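You operate a simulated robot arm through the tools that you are given. There is no shell and no other tool. Be economical: measure what you need, move in short steps, check, and stop when the job is done.

The job below is to be done with a simulated two-armed robot. You get a single attempt, and the scene is never put back.

JOB
Pick up the bottle from the chiller end of the long bench with one hand, pass it to the other hand and put it on the middle shelf of the steel rack. Set down upright: bottle.

It is judged by the outcome, as a careful person would: the job done as asked, and still so three seconds after it is handed in. It fails if anything else is knocked over, pushed out of place, dropped, spilled or broken.

ROBOT AND FRAMES
Two 7-joint arms with four-finger grippers on one trunk, on a base that drives. Base frame: it is fixed to the floor where the robot stands at the start and does not move with it; the origin is under the middle of the robot, x ahead of it, y to its left, z up; the surface under the hand at the start is at about z = 59. Readings come in cm, degrees, newtons and seconds.
The left shoulder is at the start at [4, 18.1, 113], the right one opposite. With the tool pointing down near the work surface each hand reaches from about 10 to 78 cm from the robot's upright axis, wherever it stands, measured 20 degrees to its own side. Places, roughly: middle shelf of the steel rack [-60, -220, 90]. Payload 3.67 kg a hand.
Tool frame (each hand has its own): the origin (TCP) lies between the finger pads and is the grasp point; the fingertips stand 2.8 cm ahead of it; z points along the fingers, y is the line along which they close. The gripper opens to 11.2 cm. The gripper's body begins 7.3 cm behind the TCP.
Orientation is that of the tool frame in the base frame, as [roll, pitch, yaw] about the fixed x, y, z axes, in that order (R = Rz(yaw) Ry(pitch) Rx(roll)). With the fingers straight down and closing along the base's y, the tool's x points along the base's -x, its y along +y and its z along -z.

CONTROLS
- The arms move only by the tool move_arm. It takes "left_rows", "right_rows" or both (then of equal length, played together; a hand with none holds still); each is a list of rows, each a list of 3 entries, a list of its own where there are three numbers: the turn, a rotation vector about the tool's x, y, z in degrees, then the shift along the tool's x, y, z in cm, then the gripper command, from -1 (shut) to 1 (fully open), values between in proportion. In form: [[[rx, ry, rz], [x, y, z], claw], ...]. A call has 1 to 20 rows; each row is the pose to reach, as a shift and turn from the pose commanded when the call began, along the tool's axes at that moment. Rows are played at 5 a second. More than 5 cm and 8.6 degrees between two rows, or a gripper value outside its range, and nothing of the call is played. A pose out of reach is approached as far as the arm can. The call stops where the force on the tool passes 40 N (or 10 N more than at its start, if that is more) or the arm is blocked; 0.2 s more then pass. Each finger halts on what it meets, pressing with about 36 N; the grip force reading is that of the motor and also rises with nothing between the fingers. The clock runs only during rows and for 0.2 s after the last one: add rows that repeat a pose to give the fingers time. The reply holds the time, the measured pose of the TCP, the force on the tool along the base axes, the opening and the grip force, in the units named above and with some noise, with the torque about the TCP (base axes, N m) and any sound that the robot's microphone picked up.
- Cameras (640 x 400 px; columns grow to the right, rows downward): "scene" is now at [10.96, -1.24, 135.99]; the picture's right is [-0.13, -0.99, 0.00], its down [-0.55, 0.07, -0.83] and it looks along [0.83, -0.11, -0.55] (base axes); focal length 265 px, centre (320, 200). "left" rides on the left gripper at [6, 1.8, -10.4] in its tool frame; the picture's right is [-0.29, 0.96, 0.00], its down [-0.80, -0.24, -0.55] and it looks along [-0.53, -0.16, 0.83] (tool axes); focal length 234 px, centre (320, 200). "right" rides on the right gripper at [6, -1.8, -10.4] in its tool frame; the picture's right is [0.29, 0.96, 0.00], its down [-0.80, 0.24, -0.55] and it looks along [-0.53, 0.16, 0.83] (tool axes); focal length 234 px, centre (320, 200). There is no depth. A picture from a camera that has moved, and an enlarged one, comes with that camera's place and axes in the base frame and with its lens.
- capture(camera): a new picture of that camera. It takes no simulated time.
- move_column(by): slides the trunk up (or, below 0, down) by that many cm; the arms and the scene camera ride with it, the base frame stays. It gives what a move gives, with no picture.
- drive_base(legs): drives the robot by 1 to 6 legs, each [ahead, left, turn to the left] in cm, cm and degrees, along the robot's own axes; the way and the turn of a leg run together, so that a leg with both is an arc; at most 150 cm and 180 degrees a leg. The arms and the cameras ride along, it lands a little off, and it stops where it bumps. It gives what a move gives.
- turn_head(pan, tilt): turns the head with the scene camera to pan (to the left, within 86 degrees either way) and tilt (down, from -29 to 69), counted from straight ahead of the robot. It gives what a move gives.
- enlarge(camera, box): a new picture of the part [left, top, right, bottom] of that camera's present view, enlarged. It takes no simulated time.
- job_done(): hands the job in; it is judged then, once.

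Work in short steps. Places have to be worked out from the pictures, the camera data and where the tool is seen: move nearer, look again, correct. Check each grasp and each placing, and mend what went wrong. You have 120 turns and 92 pictures in all, those below and enlarged ones among them. Open the grippers and draw the arms clear of the work before you hand the job in, unless the task says otherwise; then end with one line.

The tools are called after "Emit:" as name(argument=value, ...) on one line, values as JSON. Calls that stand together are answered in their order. move_arm: Moves the arms, as the interface text tells. Its arguments: {"type":"object","properties":{"left_rows":{"type":"array"},"right_rows":{"type":"array"}},"required":[]} The other tools are called the same way: move_column (by) slides the trunk up or down; drive_base (legs) drives the base; turn_head (pan, tilt) turns the head that bears the scene camera; capture (camera) takes a picture; enlarge (camera, box) takes an enlarged picture of a part of a camera's view; job_done () hands the job in.

At the start:

```text
time_s: 0.0
left_position: [50.35, 5.86, 112.46]
left_tool_rot: [180.0, 0.0, 180.0]
left_contact_force: [0.7, -1.2, -0.1]
left_wrist_torque: [0.05, -0.05, 0.0]
left_grip_width: 11.23
left_grip_force: 0.1
right_position: [51.1, -39.54, 106.3]
right_tool_rot: [180.0, 0.1, -179.9]
right_contact_force: [0.0, 0.7, 0.3]
right_wrist_torque: [0.0, 0.03, 0.01]
right_grip_width: 11.23
right_grip_force: 0.0
trunk travel left (down, up): [-25.0, 26.4]
robot x, y, heading: [-0.17, 0.03, 0.1]
head pan, tilt: [-7.8, 33.4]
```

scene: 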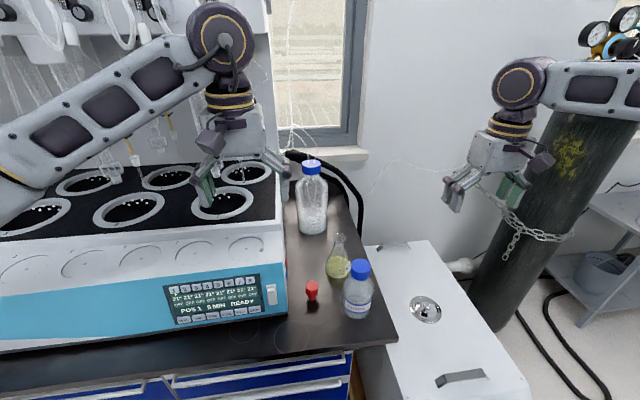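
right: 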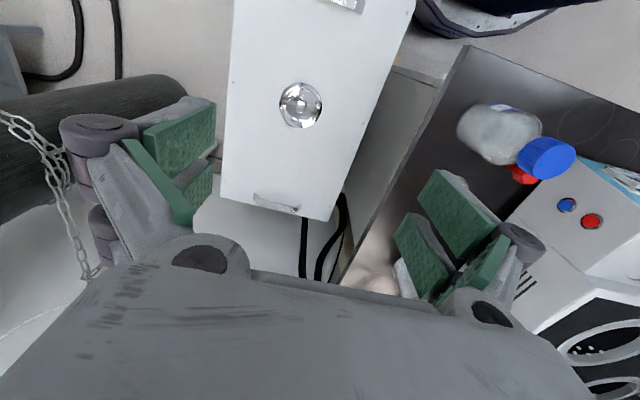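
left: 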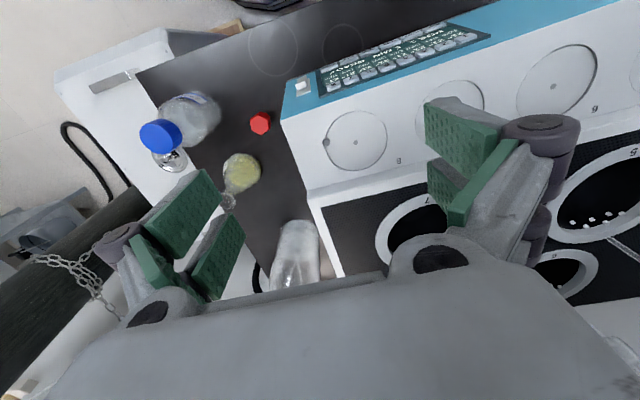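

I see two blue-capped vessels, a flask and a red cap near the right end of the bench. I'll look more closely before choosing.

Emit:
enlarge(camera="scene", box=[260, 140, 420, 340])

Emit:
turn_head(pan=-80, tilt=25)

Emit:
capture(camera="scene")

```text
2.00 times, centred on (340, 240) of scene
camera zoom: at [10.96, -1.24, 135.99], right [-0.13, -0.99, 0.0], down [-0.55, 0.07, -0.83], along [0.83, -0.11, -0.55], focal length 530 px, centre (280, 120)
```

zoom: 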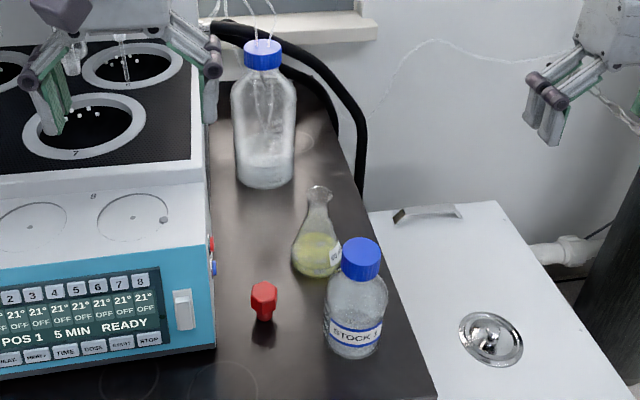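

```text
time_s: 1.4
left_position: [50.32, 5.84, 112.59]
left_tool_rot: [-179.9, -0.1, 180.0]
left_contact_force: [-0.4, 0.0, -0.2]
left_wrist_torque: [-0.01, 0.02, 0.0]
left_grip_width: 11.23
left_grip_force: 0.0
right_position: [51.25, -39.41, 106.29]
right_tool_rot: [179.9, 0.1, -180.0]
right_contact_force: [0.5, 0.0, -0.1]
right_wrist_torque: [0.01, 0.01, 0.0]
right_grip_width: 11.21
right_grip_force: 0.0
trunk travel left (down, up): [-25.0, 26.4]
robot x, y, heading: [0.0, 0.04, -0.3]
head pan, tilt: [-80.0, 25.0]
```

```text
87 pictures are left
camera scene: at [3.76, -9.11, 137.32], right [-0.98, -0.17, 0.0], down [-0.07, 0.42, -0.91], along [0.16, -0.89, -0.42], focal length 265 px, centre (320, 200)
```

scene: 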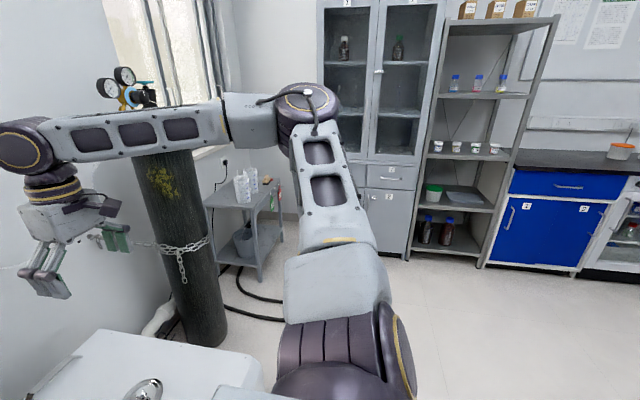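

The STOCK bottle in front is free, while the rear one has tubes in it. Next I look closely at the rack.

Emit:
enlarge(camera="scene", box=[390, 0, 570, 270])

Emit:
turn_head(pan=-25, tilt=55)

Emit:
capture(camera="scene")

```text
1.48 times, centred on (480, 135) of scene
camera zoom: at [3.76, -9.11, 137.32], right [-0.98, -0.17, 0.0], down [-0.07, 0.42, -0.91], along [0.16, -0.89, -0.42], focal length 392 px, centre (83, 296)
```

zoom: 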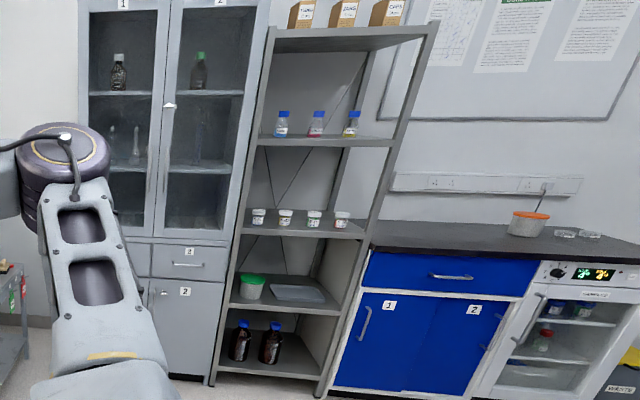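

```text
time_s: 2.7
left_position: [50.29, 5.95, 112.5]
left_tool_rot: [179.9, 0.0, 179.9]
left_contact_force: [-0.5, 0.5, -1.2]
left_wrist_torque: [-0.01, 0.03, -0.02]
left_grip_width: 11.2
left_grip_force: 0.1
right_position: [51.18, -39.57, 106.36]
right_tool_rot: [-180.0, 0.1, -180.0]
right_contact_force: [0.0, -0.2, -0.1]
right_wrist_torque: [-0.04, 0.0, -0.03]
right_grip_width: 11.22
right_grip_force: 0.1
trunk travel left (down, up): [-25.0, 26.4]
robot x, y, heading: [0.13, 0.06, 0.0]
head pan, tilt: [-25.0, 55.0]
```

```text
85 pictures are left
camera scene: at [8.68, -3.1, 132.93], right [-0.42, -0.91, 0.0], down [-0.74, 0.35, -0.57], along [0.52, -0.24, -0.82], focal length 265 px, centre (320, 200)
```

scene: 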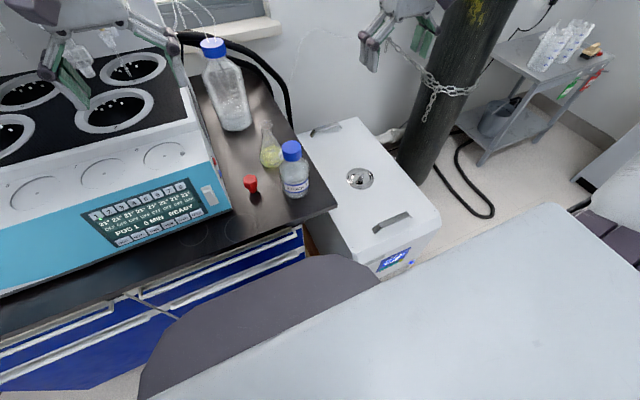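

By triangulating the scene and left views, I put the STOCK bottle at about (47.5, -14), with its base at z≈79 and its cap top at ≈95.6. The plan is for the right hand to take it by the cap from above and the left to take the body from the side. First I pull the left arm back and up, and move the right hand over the bottle.

Emit:
move_arm(left_rows=[[[0, 0, 0], [4, 0, -2], 1], [[0, 0, 0], [8, 0, -4], 1], [[0, 0, 0], [12, 0, -5], 1], [[0, 0, 0], [15, 1, -5], 1], [[0, 0, 0], [15, 2, -5], 1], [[0, 0, 0], [15, 3, -5], 1], [[0, 0, 0], [15, 3, -5], 1]], right_rows=[[[0, 0, 0], [0, 0, -1], 1], [[0, 0, 0], [1, 4, -2], 1], [[0, 0, 0], [2, 8, -2], 1], [[0, 0, 0], [2.5, 12, -2], 1], [[0, 0, 0], [3, 16, -2], 1], [[0, 0, 0], [3.7, 20, -2], 1], [[0, 0, 0], [3.7, 24, -2], 1]])

Emit:
capture(camera="right")

Emit:
capture(camera="scene")

```text
time_s: 4.3
left_position: [35.44, 9.06, 117.52]
left_tool_rot: [-179.9, 0.0, 180.0]
left_contact_force: [0.0, 0.4, -0.3]
left_wrist_torque: [0.0, 0.01, 0.0]
left_grip_width: 11.23
left_grip_force: 0.2
right_position: [47.72, -15.26, 108.3]
right_tool_rot: [180.0, 0.1, 180.0]
right_contact_force: [-0.4, 0.4, 0.3]
right_wrist_torque: [0.01, -0.02, 0.02]
right_grip_width: 11.19
right_grip_force: 0.1
trunk travel left (down, up): [-25.0, 26.4]
robot x, y, heading: [0.14, 0.26, 0.2]
head pan, tilt: [-25.0, 55.0]
```

```text
84 pictures are left
camera right: at [41.65, -17.0, 118.77], right [-0.29, 0.96, 0.0], down [0.8, 0.24, 0.55], along [0.53, 0.16, -0.83], focal length 234 px, centre (320, 200)
```

right: 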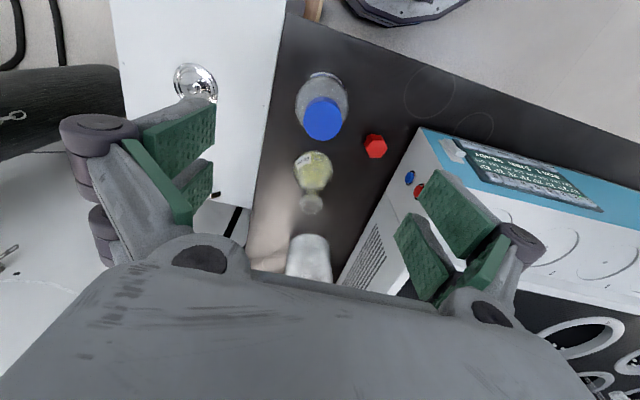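

```text
83 pictures are left
camera scene: at [8.75, -2.93, 132.92], right [-0.42, -0.91, 0.0], down [-0.74, 0.35, -0.57], along [0.52, -0.24, -0.82], focal length 265 px, centre (320, 200)
```

scene: 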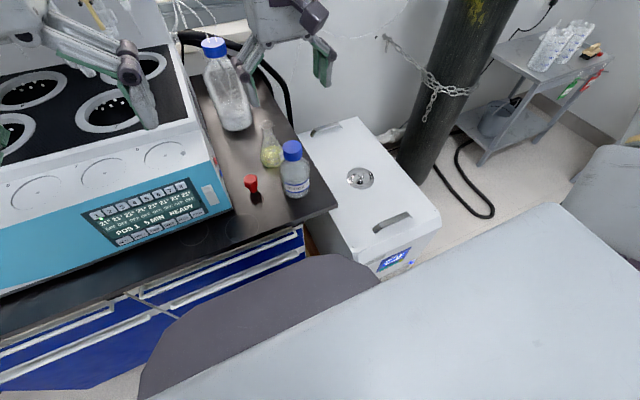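

Seen from above, the cap is at about (47.2, -14.8), which agrees. I narrow the gripper so it clears the instrument and descend to just above the cap.

Emit:
move_arm(right_rows=[[[0, 0, 0], [0.2, 0.2, 2], 0.3], [[0, 0, 0], [0.4, 0.5, 5], 0.3], [[0, 0, 0], [0.4, 0.5, 8], 0.3], [[0, 0, 0], [0.4, 0.5, 9], 0.3]])

Emit:
capture(camera="right")

Emit:
turn_head(pan=-15, tilt=40)

Emit:
enlarge(camera="scene", box=[220, 60, 460, 320])

```text
time_s: 5.3
left_position: [35.37, 8.9, 117.54]
left_tool_rot: [-180.0, 0.0, -180.0]
left_contact_force: [-0.2, 1.3, -0.1]
left_wrist_torque: [0.02, 0.0, -0.03]
left_grip_width: 11.2
left_grip_force: 0.1
right_position: [47.21, -14.96, 99.37]
right_tool_rot: [-179.9, 0.1, -180.0]
right_contact_force: [-0.1, 0.1, 0.3]
right_wrist_torque: [-0.01, 0.01, 0.0]
right_grip_width: 7.28
right_grip_force: 0.0
trunk travel left (down, up): [-25.0, 26.4]
robot x, y, heading: [0.29, -0.3, -0.2]
head pan, tilt: [-25.0, 55.0]
```

```text
82 pictures are left
camera right: at [41.08, -16.68, 109.75], right [-0.29, 0.96, 0.0], down [0.8, 0.24, 0.55], along [0.53, 0.16, -0.83], focal length 234 px, centre (320, 200)
```

right: 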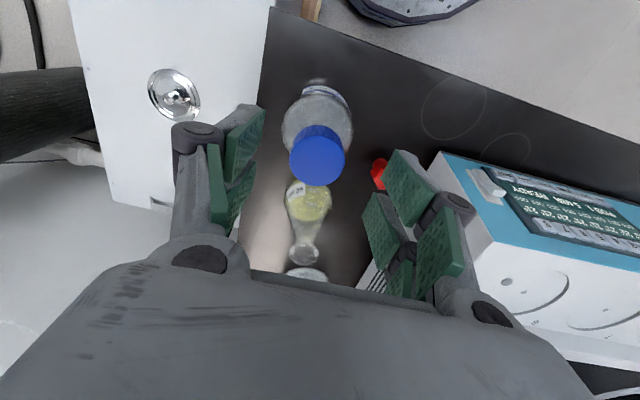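

```text
time_s: 6.0
left_position: [35.25, 9.0, 117.46]
left_tool_rot: [-179.9, 0.0, -180.0]
left_contact_force: [-0.5, 0.3, -0.1]
left_wrist_torque: [0.0, 0.03, 0.0]
left_grip_width: 11.2
left_grip_force: 0.1
right_position: [47.11, -14.85, 99.42]
right_tool_rot: [180.0, 0.0, 180.0]
right_contact_force: [0.2, -0.4, -0.6]
right_wrist_torque: [-0.01, 0.0, 0.02]
right_grip_width: 7.29
right_grip_force: 0.0
trunk travel left (down, up): [-25.0, 26.4]
robot x, y, heading: [0.29, 0.25, 0.1]
head pan, tilt: [-15.0, 40.0]
```

```text
1.54 times, centred on (340, 190) of scene
camera zoom: at [10.35, -2.24, 134.99], right [-0.26, -0.97, 0.0], down [-0.62, 0.17, -0.77], along [0.74, -0.2, -0.64], focal length 408 px, centre (289, 215)
```

zoom: 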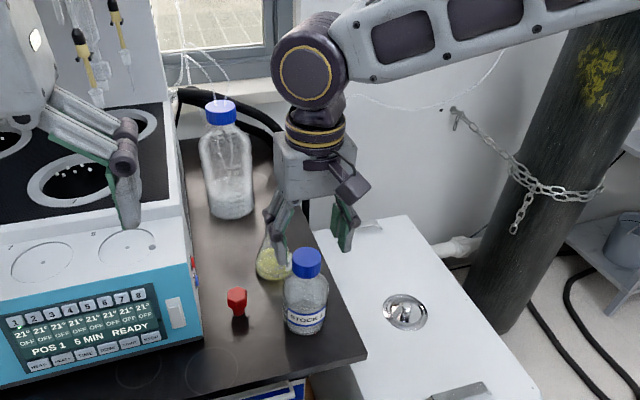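

All the views agree on a cap top at z≈95.7 and (47, -14.9). I descend 5.8 cm, close on the cap and wait.

Emit:
move_arm(right_rows=[[[0, 0, 0], [0, 0, 2], 0.3], [[0, 0, 0], [0, 0, 4], 0.3], [[0, 0, 0], [0, 0, 5.8], 0.3], [[0, 0, 0], [0, 0, 5.8], 0.0], [[0, 0, 0], [0, 0, 5.8], -0.4], [[0, 0, 0], [0, 0, 5.8], -1], [[0, 0, 0], [0, 0, 5.8], -1], [[0, 0, 0], [0, 0, 5.8], -1]])

Emit:
capture(camera="right")

```text
time_s: 7.8
left_position: [35.39, 9.05, 117.5]
left_tool_rot: [179.9, 0.0, 180.0]
left_contact_force: [0.5, 0.3, 0.0]
left_wrist_torque: [-0.03, -0.02, -0.01]
left_grip_width: 11.2
left_grip_force: 0.1
right_position: [47.06, -14.94, 93.53]
right_tool_rot: [179.9, 0.0, -179.9]
right_contact_force: [-1.2, -0.2, 0.6]
right_wrist_torque: [-0.03, 0.0, -0.02]
right_grip_width: 3.53
right_grip_force: 36.1
trunk travel left (down, up): [-25.0, 26.4]
robot x, y, heading: [-0.01, -0.1, 0.1]
head pan, tilt: [-15.0, 40.0]
```

```text
80 pictures are left
camera right: at [41.01, -16.68, 103.93], right [-0.29, 0.96, 0.0], down [0.8, 0.24, 0.55], along [0.53, 0.16, -0.83], focal length 234 px, centre (320, 200)
```

right: 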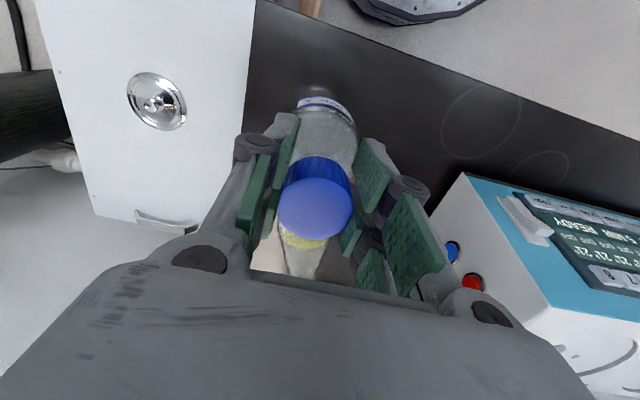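

Gripping at 3.5 cm with 36 N, the cap is held. I lift the bottle straight up 12 cm.

Emit:
move_arm(right_rows=[[[0, 0, 0], [0, 0, -1], -1], [[0, 0, 0], [0, 0, -3], -1], [[0, 0, 0], [0, 0, -6], -1], [[0, 0, 0], [0, 0, -9], -1], [[0, 0, 0], [0, 0, -12], -1], [[0, 0, 0], [0, 0, -12], -1]])

Emit:
capture(camera="scene")

```text
time_s: 9.2
left_position: [35.38, 9.0, 117.44]
left_tool_rot: [180.0, -0.1, -179.9]
left_contact_force: [1.1, 0.3, -0.3]
left_wrist_torque: [-0.01, -0.02, 0.02]
left_grip_width: 11.22
left_grip_force: 0.1
right_position: [47.05, -14.98, 105.47]
right_tool_rot: [180.0, -0.1, -180.0]
right_contact_force: [-0.7, -0.8, -4.9]
right_wrist_torque: [0.02, 0.04, -0.02]
right_grip_width: 3.54
right_grip_force: 36.3
trunk travel left (down, up): [-25.0, 26.4]
robot x, y, heading: [0.12, 0.57, -0.2]
head pan, tilt: [-15.0, 40.0]
```

```text
79 pictures are left
camera scene: at [10.44, -2.26, 134.98], right [-0.26, -0.97, 0.0], down [-0.62, 0.17, -0.77], along [0.74, -0.2, -0.64], focal length 265 px, centre (320, 200)
```

scene: 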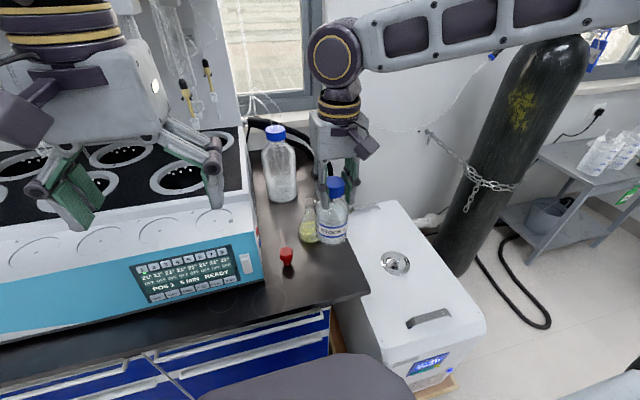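

The bottle is lifted: it pulls about 5 N and the other items are untouched. Before backing away I look to both sides for clear floor.

Emit:
turn_head(pan=-86, tilt=45)

Emit:
capture(camera="scene")

Emit:
turn_head(pan=86, tilt=35)

Emit:
capture(camera="scene")

```text
time_s: 10.7
left_position: [35.39, 8.94, 117.47]
left_tool_rot: [-180.0, 0.0, -180.0]
left_contact_force: [0.9, 0.3, -0.1]
left_wrist_torque: [0.0, 0.01, 0.0]
left_grip_width: 11.19
left_grip_force: 0.1
right_position: [47.12, -14.95, 105.47]
right_tool_rot: [-180.0, 0.0, -180.0]
right_contact_force: [-0.5, 0.0, -5.5]
right_wrist_torque: [0.02, -0.01, 0.02]
right_grip_width: 3.51
right_grip_force: 35.9
trunk travel left (down, up): [-25.0, 26.4]
robot x, y, heading: [-0.02, 0.0, 0.1]
head pan, tilt: [-85.9, 45.0]
```

```text
78 pictures are left
camera scene: at [2.76, -8.15, 134.27], right [-1.0, -0.07, 0.0], down [-0.05, 0.71, -0.71], along [0.05, -0.71, -0.71], focal length 265 px, centre (320, 200)
```

scene: 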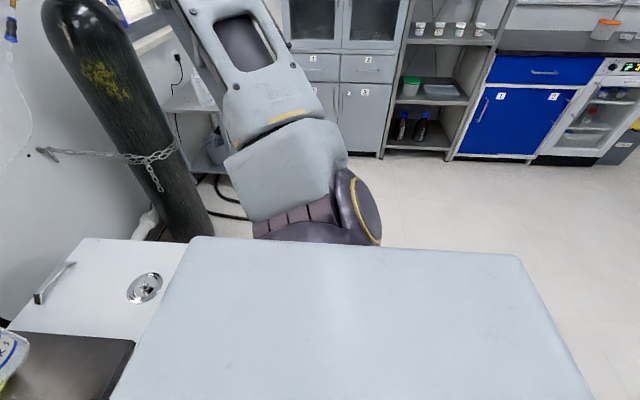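

```text
time_s: 13.3
left_position: [35.29, 9.03, 117.58]
left_tool_rot: [-180.0, 0.0, -180.0]
left_contact_force: [0.5, -1.6, -0.5]
left_wrist_torque: [-0.03, 0.01, -0.01]
left_grip_width: 11.17
left_grip_force: 0.0
right_position: [47.02, -14.98, 105.39]
right_tool_rot: [-179.9, 0.0, -180.0]
right_contact_force: [-0.1, -0.7, -4.1]
right_wrist_torque: [0.0, 0.02, -0.03]
right_grip_width: 3.51
right_grip_force: 36.3
trunk travel left (down, up): [-25.0, 26.4]
robot x, y, heading: [0.34, -0.06, 0.1]
head pan, tilt: [85.9, 35.0]
```

```text
77 pictures are left
camera scene: at [2.81, 8.74, 135.75], right [1.0, -0.07, 0.0], down [-0.04, -0.57, -0.82], along [0.06, 0.82, -0.57], focal length 265 px, centre (320, 200)
```

scene: 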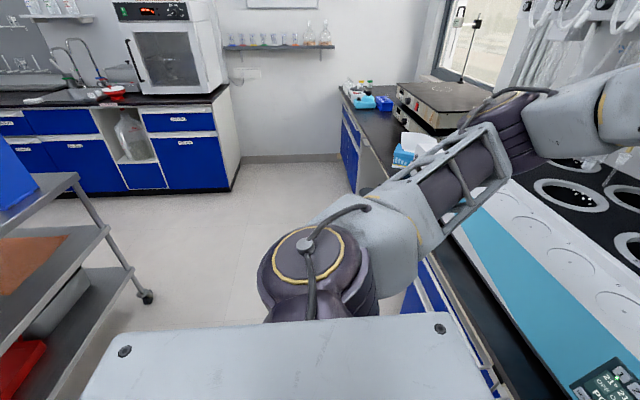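

The floor behind is clear for a short way, and there is a trolley further back on the left. I back away 28 cm with the bottle held up.

Emit:
drive_base(legs=[[-28, 0, 0]])

Emit:
turn_head(pan=0, tilt=35)

Emit:
capture(camera="scene")

```text
time_s: 15.3
left_position: [7.23, 9.14, 117.44]
left_tool_rot: [180.0, 0.0, -179.7]
left_contact_force: [-0.7, -0.4, 0.1]
left_wrist_torque: [-0.03, -0.01, 0.01]
left_grip_width: 11.17
left_grip_force: 0.1
right_position: [18.97, -14.73, 105.5]
right_tool_rot: [-179.9, 0.0, -179.8]
right_contact_force: [-0.4, -0.4, -4.6]
right_wrist_torque: [-0.01, 0.05, 0.01]
right_grip_width: 3.49
right_grip_force: 36.0
trunk travel left (down, up): [-25.0, 26.4]
robot x, y, heading: [-28.5, -0.29, 0.3]
head pan, tilt: [85.9, 35.0]
```

```text
time_s: 16.9
left_position: [7.21, 9.12, 117.51]
left_tool_rot: [-180.0, 0.1, -179.7]
left_contact_force: [-0.2, 0.1, 0.1]
left_wrist_torque: [0.02, 0.0, 0.02]
left_grip_width: 11.19
left_grip_force: 0.0
right_position: [19.09, -14.73, 105.49]
right_tool_rot: [179.9, 0.2, -179.7]
right_contact_force: [-0.1, 1.0, -3.4]
right_wrist_torque: [-0.06, 0.02, 0.01]
right_grip_width: 3.48
right_grip_force: 35.7
trunk travel left (down, up): [-25.0, 26.4]
robot x, y, heading: [-28.11, -0.32, 0.1]
head pan, tilt: [0.0, 35.0]
```

```text
76 pictures are left
camera scene: at [-17.11, -0.05, 135.75], right [0.01, -1.0, 0.0], down [-0.57, 0.0, -0.82], along [0.82, 0.0, -0.57], focal length 265 px, centre (320, 200)
```

scene: 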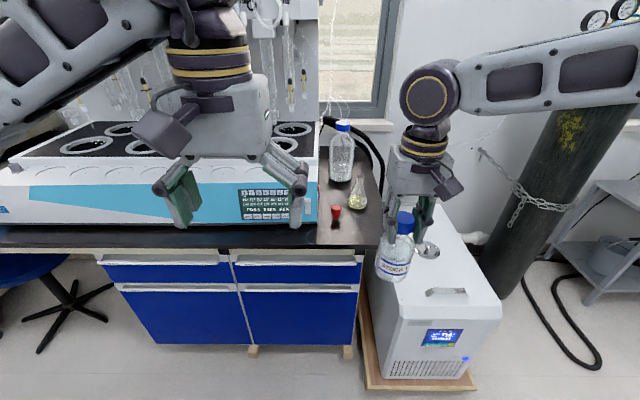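

The bench is clear behind the bottle. I turn right 90° to face the rack.

Emit:
drive_base(legs=[[0, 0, -90]])

Emit:
turn_head(pan=0, tilt=22)

Emit:
capture(camera="scene")

```text
time_s: 21.6
left_position: [-19.85, -35.64, 117.53]
left_tool_rot: [-179.9, 0.0, 89.0]
left_contact_force: [0.1, -0.6, -0.4]
left_wrist_torque: [-0.01, 0.01, 0.02]
left_grip_width: 11.22
left_grip_force: 0.1
right_position: [-44.03, -46.85, 105.48]
right_tool_rot: [-180.0, 0.0, 88.7]
right_contact_force: [0.1, -0.6, -4.5]
right_wrist_torque: [0.02, 0.0, -0.03]
right_grip_width: 3.47
right_grip_force: 35.9
trunk travel left (down, up): [-25.0, 26.4]
robot x, y, heading: [-28.0, -0.19, -90.8]
head pan, tilt: [0.0, 35.0]
```

```text
time_s: 22.3
left_position: [-19.66, -35.55, 117.57]
left_tool_rot: [179.9, 0.0, 88.9]
left_contact_force: [0.2, 0.1, 0.7]
left_wrist_torque: [-0.06, -0.01, -0.01]
left_grip_width: 11.2
left_grip_force: 0.0
right_position: [-43.99, -46.75, 105.34]
right_tool_rot: [-180.0, 0.0, 88.8]
right_contact_force: [-0.5, -0.8, -4.3]
right_wrist_torque: [0.03, 0.04, 0.0]
right_grip_width: 3.49
right_grip_force: 36.0
trunk travel left (down, up): [-25.0, 26.4]
robot x, y, heading: [-28.0, -0.34, -90.9]
head pan, tilt: [0.0, 22.0]
```

```text
75 pictures are left
camera scene: at [-28.21, -11.45, 137.8], right [-1.0, 0.02, 0.0], down [0.01, 0.38, -0.93], along [-0.02, -0.93, -0.38], focal length 265 px, centre (320, 200)
```

scene: 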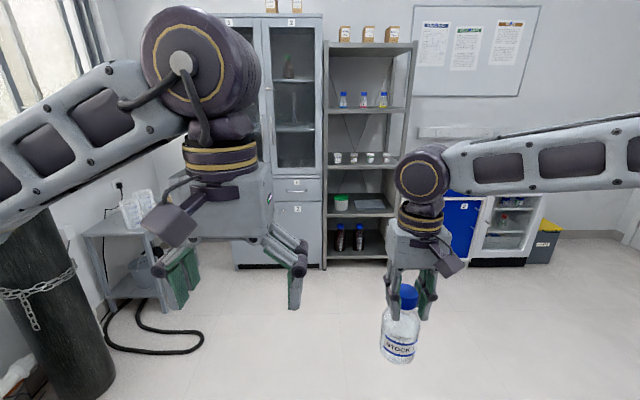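

The rack is visible ahead with open floor between, so the handover happens here. I rotate the left hand to point horizontally forward, moving it a bit forward and left, away from the bottle.

Emit:
move_arm(left_rows=[[[0, -8.2, 0], [-1, 0.5, 0], 1], [[0, -16.4, 0], [-2, 1, 0], 1], [[0, -24.6, 0], [-3, 1.5, 0], 1], [[0, -32.8, 0], [-4, 2, 0], 1], [[0, -41, 0], [-5, 2.5, 0], 1], [[0, -49.2, 0], [-6, 3, 0], 1], [[0, -57.4, 0], [-8, 3.5, 0], 1], [[0, -65.6, 0], [-9, 4, 0], 1], [[0, -73.8, 0], [-10, 4, 0], 1], [[0, -82, 0], [-11, 4, 0], 1], [[0, -90, 0], [-12, 4, 0], 1], [[0, -90, 0], [-12, 4, 0], 1]])

Emit:
capture(camera="scene")

```text
time_s: 24.9
left_position: [-18.68, -51.47, 118.56]
left_tool_rot: [9.0, 90.0, -82.2]
left_contact_force: [-0.2, -0.6, -0.3]
left_wrist_torque: [0.01, 0.02, 0.0]
left_grip_width: 11.18
left_grip_force: 0.1
left hand out of reach, approached as far as the arm can: row 7, 8, 9, 10, 11, 12
right_position: [-43.95, -46.82, 105.53]
right_tool_rot: [180.0, 0.0, 88.8]
right_contact_force: [0.1, 0.7, -4.5]
right_wrist_torque: [0.01, 0.02, 0.0]
right_grip_width: 3.5
right_grip_force: 35.0
trunk travel left (down, up): [-25.0, 26.4]
robot x, y, heading: [-28.19, 0.19, -91.2]
head pan, tilt: [0.0, 22.0]
```

```text
74 pictures are left
camera scene: at [-28.23, -11.36, 137.82], right [-1.0, 0.02, 0.0], down [0.01, 0.37, -0.93], along [-0.02, -0.93, -0.37], focal length 265 px, centre (320, 200)
```

scene: 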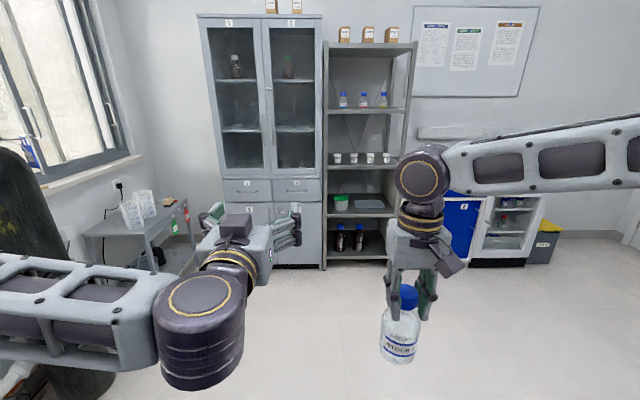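

The left hand is horizontal and pointing forward. I check its camera view.

Emit:
capture(camera="left")

Emit:
enlarge(camera="scene", box=[140, 180, 460, 380])

```text
73 pictures are left
camera left: at [-16.51, -41.13, 112.72], right [0.96, -0.02, 0.29], down [-0.23, 0.56, 0.8], along [-0.18, -0.83, 0.53], focal length 234 px, centre (320, 200)
```

left: 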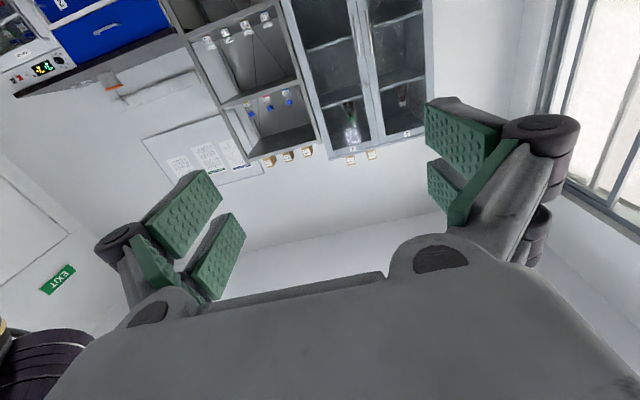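

```text
2.00 times, centred on (300, 280) of scene
camera zoom: at [-28.23, -11.36, 137.82], right [-1.0, 0.02, 0.0], down [0.01, 0.37, -0.93], along [-0.02, -0.93, -0.37], focal length 530 px, centre (360, 40)
```

zoom: 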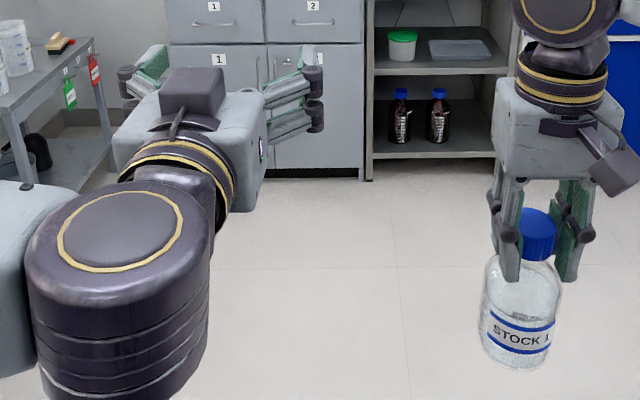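

The left camera rides underneath, and the body is level. I lower the left hand 10 cm and shift it toward the middle, to fwd≈53 and lateral≈+2.

Emit:
move_arm(left_rows=[[[0, 0, 0], [2.5, -2, 1], 1], [[0, 0, 0], [5, -4, 2], 1], [[0, 0, 0], [7.5, -6, 3], 1], [[0, 0, 0], [10, -7.5, 3], 1], [[0, 0, 0], [10, -7.5, 3], 1]])

```text
time_s: 26.1
left_position: [-25.88, -54.74, 108.63]
left_tool_rot: [65.4, 90.0, -25.7]
left_contact_force: [1.0, 0.4, 1.0]
left_wrist_torque: [-0.03, 0.0, -0.03]
left_grip_width: 11.2
left_grip_force: 0.0
right_position: [-43.88, -46.82, 105.45]
right_tool_rot: [179.9, 0.0, 88.9]
right_contact_force: [0.5, 0.4, -4.2]
right_wrist_torque: [0.05, 0.0, 0.01]
right_grip_width: 3.49
right_grip_force: 36.1
trunk travel left (down, up): [-25.0, 26.4]
robot x, y, heading: [-28.05, -0.07, -91.3]
head pan, tilt: [0.0, 22.0]
```

The left hand is at (-25.9, -54.7, 108.6). I carry the bottle forward and up, then sideways to a spot directly ahead of the left hand's open fingers.

Emit:
move_arm(right_rows=[[[0, 0, 0], [-3, 0, -1.5], -1], [[0, 0, 0], [-7, 0, -4], -1], [[0, 0, 0], [-11, 0, -6], -1], [[0, 0, 0], [-15, 0, -8], -1], [[0, 0, 0], [-19.7, 0, -10.3], -1], [[0, 0, 0], [-19.7, 3, -10.3], -1], [[0, 0, 0], [-19.7, 7, -10.3], -1], [[0, 0, 0], [-19.7, 11, -10.3], -1], [[0, 0, 0], [-19.7, 15, -10.3], -1], [[0, 0, 0], [-19.7, 18.2, -10.3], -1], [[0, 0, 0], [-19.7, 18.2, -10.3], -1]])

Emit:
capture(camera="scene")

Emit:
capture(camera="left")

```text
refused: row 5 steps farther than a row can; nothing moved
```

```text
71 pictures are left
camera scene: at [-28.11, -11.42, 137.81], right [-1.0, 0.02, 0.0], down [0.01, 0.37, -0.93], along [-0.02, -0.93, -0.37], focal length 265 px, centre (320, 200)
```

scene: 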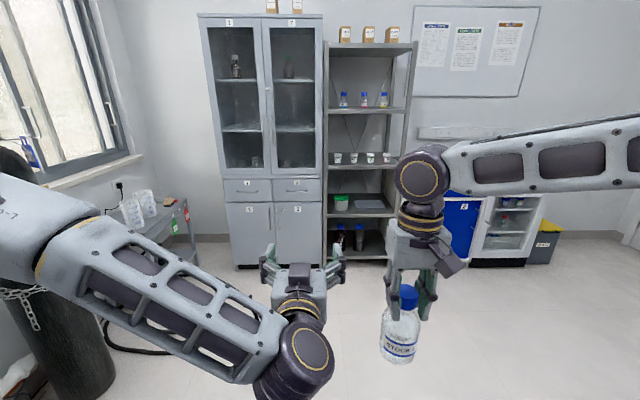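

```text
70 pictures are left
camera left: at [-23.89, -44.36, 102.72], right [0.96, -0.02, 0.29], down [-0.23, 0.56, 0.8], along [-0.18, -0.83, 0.53], focal length 234 px, centre (320, 200)
```

left: 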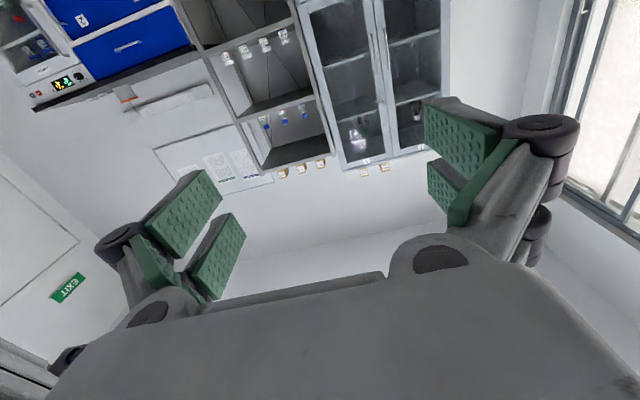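

One step was slightly too long, so I resend the same path with finer rows.

Emit:
move_arm(right_rows=[[[0, 0, 0], [-3, 0, -1.5], -1], [[0, 0, 0], [-7, 0, -4], -1], [[0, 0, 0], [-11, 0, -6], -1], [[0, 0, 0], [-15, 0, -8], -1], [[0, 0, 0], [-18, 0, -9.5], -1], [[0, 0, 0], [-19.7, 0, -10.3], -1], [[0, 0, 0], [-19.7, 3, -10.3], -1], [[0, 0, 0], [-19.7, 7, -10.3], -1], [[0, 0, 0], [-19.7, 11, -10.3], -1], [[0, 0, 0], [-19.7, 15, -10.3], -1], [[0, 0, 0], [-19.7, 18.2, -10.3], -1], [[0, 0, 0], [-19.7, 18.2, -10.3], -1]])

Emit:
capture(camera="scene")

Emit:
capture(camera="left")

```text
time_s: 28.7
left_position: [-26.01, -54.8, 108.56]
left_tool_rot: [-153.9, 90.0, 115.0]
left_contact_force: [0.3, -0.3, 0.4]
left_wrist_torque: [-0.01, 0.0, -0.03]
left_grip_width: 11.2
left_grip_force: 0.0
right_position: [-40.98, -56.91, 112.13]
right_tool_rot: [-180.0, 0.1, 88.8]
right_contact_force: [0.0, 0.3, -4.0]
right_wrist_torque: [0.05, 0.01, -0.04]
right_grip_width: 3.49
right_grip_force: 36.7
right hand out of reach, approached as far as the arm can: row 4, 5, 6, 7, 8, 9, 10, 11, 12
trunk travel left (down, up): [-25.0, 26.4]
robot x, y, heading: [-28.12, -0.05, -91.1]
head pan, tilt: [0.0, 22.0]
```

```text
69 pictures are left
camera scene: at [-28.14, -11.48, 137.8], right [-1.0, 0.02, 0.0], down [0.01, 0.38, -0.93], along [-0.02, -0.93, -0.38], focal length 265 px, centre (320, 200)
```

scene: 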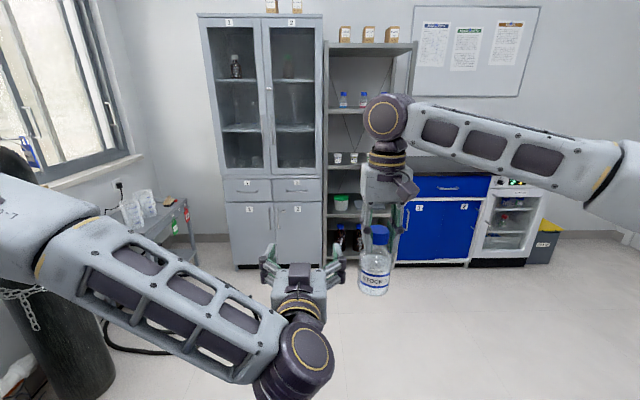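

```text
68 pictures are left
camera left: at [-23.93, -44.39, 102.72], right [0.96, -0.02, 0.29], down [-0.23, 0.56, 0.8], along [-0.18, -0.83, 0.53], focal length 234 px, centre (320, 200)
```

left: 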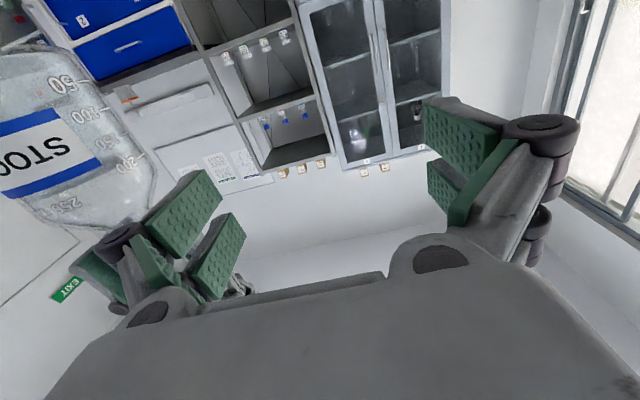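

The right arm can't reach that far out at that height, as its wrist is above the shoulder. I lower both hands about 20 cm for better reach, taking the bottle slightly away, then forward.

Emit:
move_arm(right_rows=[[[0, 0, 0], [0, -3, 3], -1], [[0, 0, 0], [0, -3, 7], -1], [[0, 0, 0], [0, -3, 11], -1], [[0, 0, 0], [0, -3, 15], -1], [[0, 0, 0], [0, -3, 19], -1], [[0, 0, 0], [-4, -3, 19], -1], [[0, 0, 0], [-8, -3, 19], -1], [[0, 0, 0], [-10, -3, 19], -1]], left_rows=[[[0, 0, 0], [3, 0, 0], 1], [[0, 0, 0], [7, 0, 0], 1], [[0, 0, 0], [11, 0, 0], 1], [[0, 0, 0], [15, 0, 0], 1], [[0, 0, 0], [19, 0, 0], 1], [[0, 0, 0], [22, 0, 0], 1], [[0, 0, 0], [22, 0, 0], 1], [[0, 0, 0], [22, 0, 0], 1]])

Emit:
capture(camera="scene")

```text
time_s: 30.5
left_position: [-27.21, -53.98, 87.23]
left_tool_rot: [-177.8, 89.8, 91.4]
left_contact_force: [-0.4, -0.3, 0.3]
left_wrist_torque: [-0.03, 0.0, -0.02]
left_grip_width: 11.19
left_grip_force: 0.1
left hand out of reach, approached as far as the arm can: row 6, 7, 8
right_position: [-46.47, -62.87, 94.41]
right_tool_rot: [179.9, -0.1, 88.8]
right_contact_force: [0.1, -0.2, -4.2]
right_wrist_torque: [0.03, 0.04, -0.02]
right_grip_width: 3.44
right_grip_force: 35.6
right hand out of reach, approached as far as the arm can: row 7, 8
trunk travel left (down, up): [-25.0, 26.4]
robot x, y, heading: [-28.23, 0.08, -91.4]
head pan, tilt: [0.0, 22.0]
```

```text
67 pictures are left
camera scene: at [-28.2, -11.51, 137.8], right [-1.0, 0.02, 0.0], down [0.01, 0.38, -0.93], along [-0.02, -0.93, -0.38], focal length 265 px, centre (320, 200)
```

scene: 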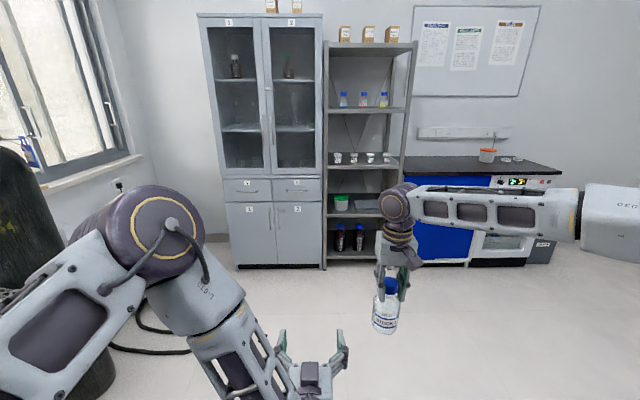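

Right reach tops out near there, so I yaw the left hand about 40° to the right to meet the bottle diagonally.

Emit:
move_arm(left_rows=[[[8, 0, 0], [0, -1, -1], 1], [[16, 0, 0], [0, -2, -2], 1], [[24, 0, 0], [0, -3, -3], 1], [[32, 0, 0], [0, -4, -4], 1], [[40, 0, 0], [0, -4, -4], 1], [[40, 0, 0], [0, -4, -4], 1]])

Emit:
capture(camera="left")

```text
time_s: 32.1
left_position: [-32.71, -45.77, 88.94]
left_tool_rot: [-155.3, 81.0, 92.9]
left_contact_force: [-0.1, -0.4, 0.9]
left_wrist_torque: [0.01, 0.04, 0.05]
left_grip_width: 11.19
left_grip_force: 0.1
left hand out of reach, approached as far as the arm can: row 1, 2, 3, 4, 5, 6
right_position: [-46.49, -62.88, 94.44]
right_tool_rot: [-180.0, -0.1, 88.8]
right_contact_force: [0.7, 0.6, -4.6]
right_wrist_torque: [0.05, 0.02, -0.01]
right_grip_width: 3.48
right_grip_force: 35.5
trunk travel left (down, up): [-25.0, 26.4]
robot x, y, heading: [-27.93, 0.11, -90.9]
head pan, tilt: [0.0, 22.0]
stopped in row 6 (left hand): the arm was blocked; the commanded pose is now the measured one
```

```text
66 pictures are left
camera left: at [-27.1, -35.98, 84.52], right [0.89, -0.4, 0.22], down [-0.01, 0.47, 0.88], along [-0.46, -0.79, 0.42], focal length 234 px, centre (320, 200)
```

left: 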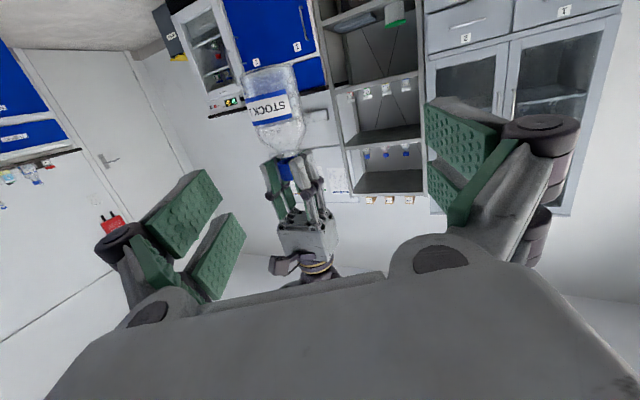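

The left arm stalled near a limit. I check the posture.

Emit:
turn_head(pan=0, tilt=45)

Emit:
capture(camera="scene")

```text
time_s: 33.0
left_position: [-32.65, -45.76, 88.88]
left_tool_rot: [-155.4, 81.0, 92.8]
left_contact_force: [0.2, -0.1, 0.0]
left_wrist_torque: [0.02, -0.01, 0.03]
left_grip_width: 11.2
left_grip_force: 0.1
right_position: [-46.46, -62.84, 94.35]
right_tool_rot: [179.9, 0.0, 88.8]
right_contact_force: [0.6, -0.2, -5.0]
right_wrist_torque: [0.09, 0.03, 0.02]
right_grip_width: 3.47
right_grip_force: 36.2
trunk travel left (down, up): [-25.0, 26.4]
robot x, y, heading: [-27.56, -0.11, -90.9]
head pan, tilt: [0.0, 45.0]
```

```text
65 pictures are left
camera scene: at [-28.19, -10.31, 134.27], right [-1.0, 0.02, 0.0], down [0.01, 0.71, -0.71], along [-0.01, -0.71, -0.71], focal length 265 px, centre (320, 200)
```

scene: 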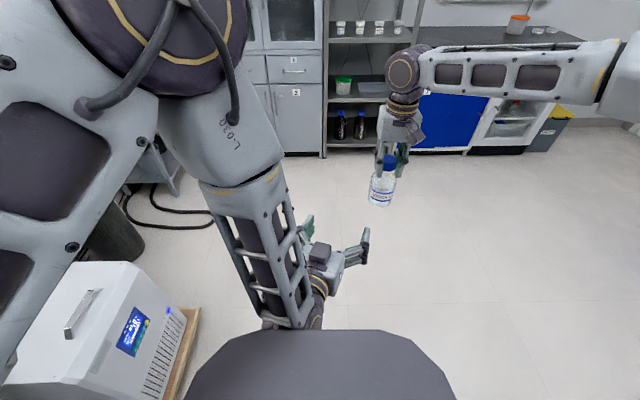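

The arm was folded too tightly. A better plan is to level the left hand pointing forward at about (56, -4) and bring the bottle down vertically between its open fingers. I raise the bottle first while the left hand straightens out.

Emit:
move_arm(right_rows=[[[0, 0, 0], [1.5, 0, -4], -1], [[0, 0, 0], [3, 0, -8], -1], [[0, 0, 0], [5, 0, -12], -1], [[0, 0, 0], [5, 0, -14], -1], [[0, 0, 0], [5, 0, -14], -1], [[0, 0, 0], [5, 0, -14], -1], [[0, 0, 0], [5, 0, -14], -1], [[0, 0, 0], [5, 0, -14], -1]], left_rows=[[[0, 0, 0], [0, 0, 0], 1], [[0, 0, 0], [0, 0, 0], 1], [[0, 0, 0], [0, 0.5, 2], 1], [[-5, -2.2, 0.5], [0.3, 1.5, 4], 1], [[-10, -4.4, 1.1], [0.6, 2.5, 6], 1], [[-15, -6.4, 1.6], [1, 3.2, 8], 1], [[-20.7, -8.8, 2.2], [1.3, 3.87, 9.67], 1], [[-20.7, -8.8, 2.2], [1.3, 3.87, 9.67], 1]])

Emit:
capture(camera="scene")

```text
time_s: 34.8
left_position: [-33.06, -55.89, 86.04]
left_tool_rot: [46.8, 89.5, -44.8]
left_contact_force: [0.3, 0.5, 0.4]
left_wrist_torque: [0.02, -0.02, 0.01]
left_grip_width: 11.18
left_grip_force: 0.1
left hand out of reach, approached as far as the arm can: row 3, 4
right_position: [-46.37, -57.83, 108.39]
right_tool_rot: [179.9, 0.0, 88.8]
right_contact_force: [0.6, 0.6, -5.0]
right_wrist_torque: [0.05, 0.0, 0.0]
right_grip_width: 3.47
right_grip_force: 37.1
trunk travel left (down, up): [-25.0, 26.4]
robot x, y, heading: [-28.02, 0.06, -91.0]
head pan, tilt: [0.0, 45.0]
```

```text
64 pictures are left
camera scene: at [-28.16, -10.24, 134.27], right [-1.0, 0.02, 0.0], down [0.01, 0.71, -0.71], along [-0.01, -0.71, -0.71], focal length 265 px, centre (320, 200)
```

scene: 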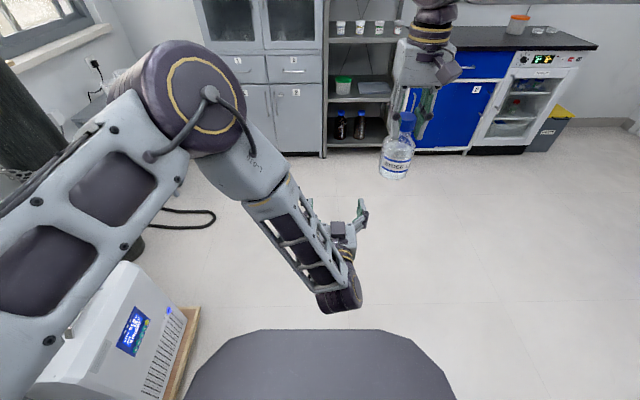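

The left hand is level at (-33.1, -55.9, 86). I now bring the bottle sideways over its open fingers; the bottle base is at about z 94, clear above them.

Emit:
move_arm(right_rows=[[[0, 0, 0], [2.2, 2, 0], -1], [[0, 0, 0], [2.2, 6, 0], -1], [[0, 0, 0], [2.2, 9.5, 0], -1], [[0, 0, 0], [2.2, 12, 0], -1], [[0, 0, 0], [2.2, 13.3, 0], -1], [[0, 0, 0], [2.2, 13.3, 0], -1]])

Emit:
capture(camera="scene")

Emit:
capture(camera="left")

Emit:
capture(camera="right")

```text
time_s: 36.2
left_position: [-33.07, -55.75, 85.99]
left_tool_rot: [45.5, 89.7, -46.2]
left_contact_force: [0.7, -0.1, 0.8]
left_wrist_torque: [-0.03, -0.01, -0.02]
left_grip_width: 11.19
left_grip_force: 0.1
right_position: [-38.01, -54.12, 107.75]
right_tool_rot: [179.9, 0.0, 88.8]
right_contact_force: [-0.6, 0.1, -4.4]
right_wrist_torque: [0.04, -0.01, -0.01]
right_grip_width: 3.45
right_grip_force: 35.8
right hand out of reach, approached as far as the arm can: row 3, 4, 5, 6
trunk travel left (down, up): [-25.0, 26.4]
robot x, y, heading: [-27.94, -0.63, -91.2]
head pan, tilt: [0.0, 45.0]
```

```text
63 pictures are left
camera scene: at [-28.17, -10.25, 134.27], right [-1.0, 0.02, 0.0], down [0.01, 0.71, -0.71], along [-0.01, -0.71, -0.71], focal length 265 px, centre (320, 200)
```

scene: 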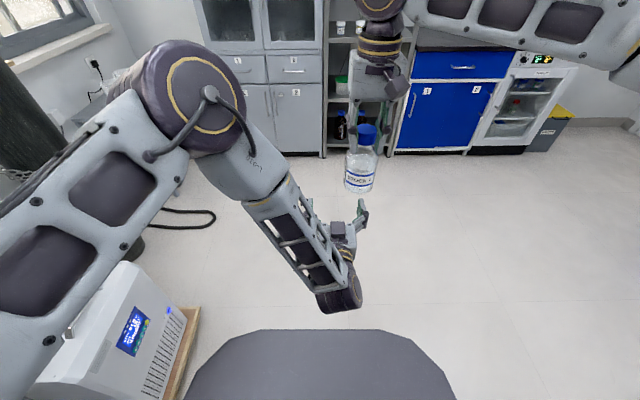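

```text
62 pictures are left
camera left: at [-30.78, -45.46, 80.2], right [0.96, -0.03, 0.29], down [-0.23, 0.56, 0.79], along [-0.19, -0.83, 0.53], focal length 234 px, centre (320, 200)
```

left: 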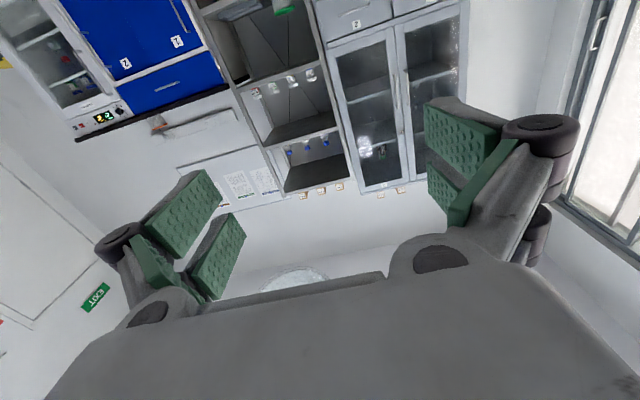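

```text
61 pictures are left
camera right: at [-39.69, -48.09, 118.2], right [0.96, 0.27, 0.0], down [0.22, -0.8, 0.56], along [0.15, -0.53, -0.83], focal length 234 px, centre (320, 200)
```

right: 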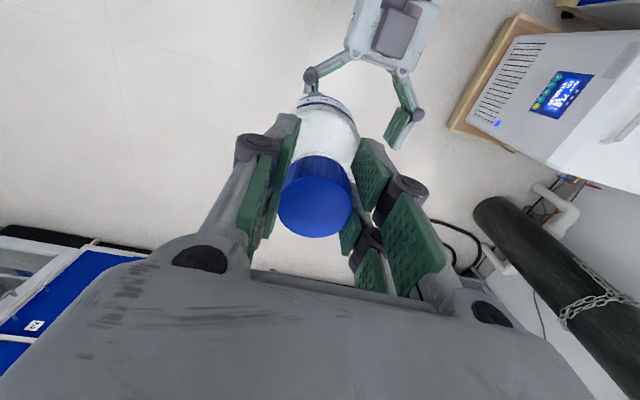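

The right arm stopped at (-38, -54.1). I slide the left hand underneath that point instead.

Emit:
move_arm(left_rows=[[[0, 0, 0], [0, -1.7, -0.6], 1], [[0, 0, 0], [0, -3.4, -1.2], 1], [[0, 0, 0], [0, -4.9, -1.6], 1], [[0, 0, 0], [0, -4.9, -1.6], 1]])

Emit:
capture(camera="right")

Emit:
capture(camera="left")

```text
time_s: 37.2
left_position: [-37.76, -54.05, 86.08]
left_tool_rot: [43.9, 89.8, -47.8]
left_contact_force: [0.1, -0.1, -0.1]
left_wrist_torque: [0.01, -0.01, 0.0]
left_grip_width: 11.21
left_grip_force: 0.1
right_position: [-37.96, -54.23, 107.86]
right_tool_rot: [179.9, 0.1, 88.9]
right_contact_force: [0.3, -0.7, -4.1]
right_wrist_torque: [0.04, 0.05, -0.01]
right_grip_width: 3.47
right_grip_force: 36.2
trunk travel left (down, up): [-25.0, 26.4]
robot x, y, heading: [-27.99, -0.23, -91.1]
head pan, tilt: [0.0, 45.0]
```

```text
60 pictures are left
camera right: at [-39.68, -48.15, 118.17], right [0.96, 0.27, 0.0], down [0.22, -0.8, 0.56], along [0.15, -0.53, -0.83], focal length 234 px, centre (320, 200)
```

right: 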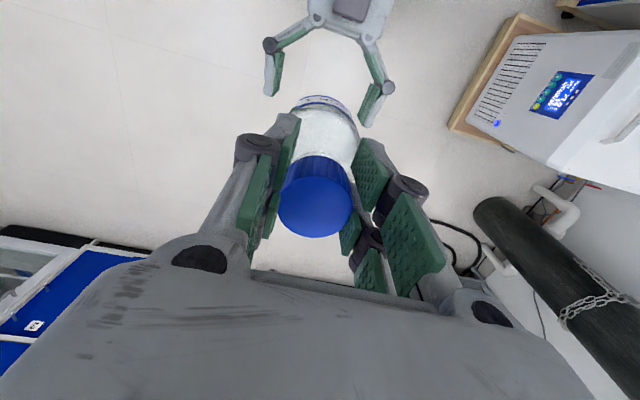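

```text
59 pictures are left
camera left: at [-35.59, -43.7, 80.21], right [0.96, -0.03, 0.29], down [-0.23, 0.56, 0.79], along [-0.18, -0.83, 0.53], focal length 234 px, centre (320, 200)
```

left: 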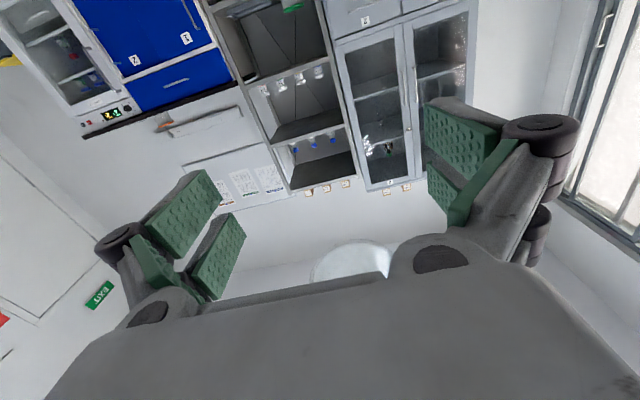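

The alignment is good: both TCPs are near (-37.9, -54.1). I lower the bottle between the open left fingers.

Emit:
move_arm(right_rows=[[[0, 0, 0], [0, 0, 2], -1], [[0, 0, 0], [0, 0, 4], -1], [[0, 0, 0], [0, 0, 6], -1], [[0, 0, 0], [0, 0, 8], -1], [[0, 0, 0], [0, 0, 8], -1]])

Emit:
capture(camera="left")

Emit:
capture(camera="scene")

```text
time_s: 38.4
left_position: [-37.81, -53.91, 86.11]
left_tool_rot: [47.3, 89.8, -44.2]
left_contact_force: [0.1, 0.0, -0.4]
left_wrist_torque: [0.04, 0.0, 0.0]
left_grip_width: 11.21
left_grip_force: 0.0
right_position: [-38.02, -54.04, 99.86]
right_tool_rot: [179.9, 0.0, 88.8]
right_contact_force: [-0.4, -0.5, -4.1]
right_wrist_torque: [0.02, -0.02, 0.0]
right_grip_width: 3.49
right_grip_force: 35.8
trunk travel left (down, up): [-25.0, 26.4]
robot x, y, heading: [-28.13, 0.12, -91.1]
head pan, tilt: [0.0, 45.0]
```

```text
58 pictures are left
camera left: at [-35.6, -43.67, 80.21], right [0.96, -0.03, 0.29], down [-0.23, 0.56, 0.79], along [-0.19, -0.83, 0.53], focal length 234 px, centre (320, 200)
```

left: 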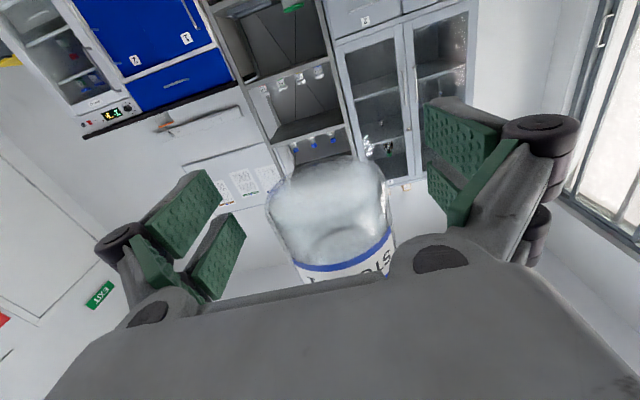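

```text
57 pictures are left
camera scene: at [-28.19, -10.27, 134.27], right [-1.0, 0.02, 0.0], down [0.01, 0.71, -0.71], along [-0.01, -0.71, -0.71], focal length 265 px, centre (320, 200)
```

scene: 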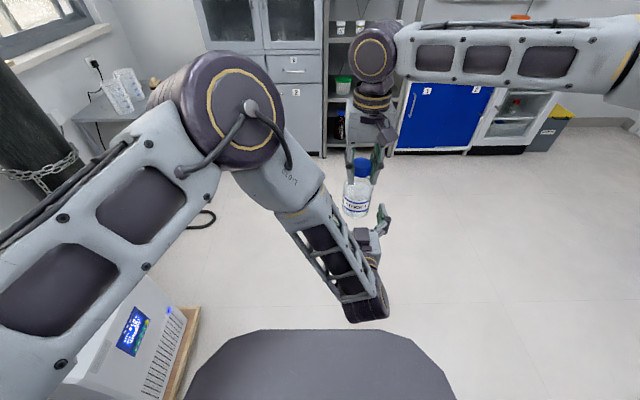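

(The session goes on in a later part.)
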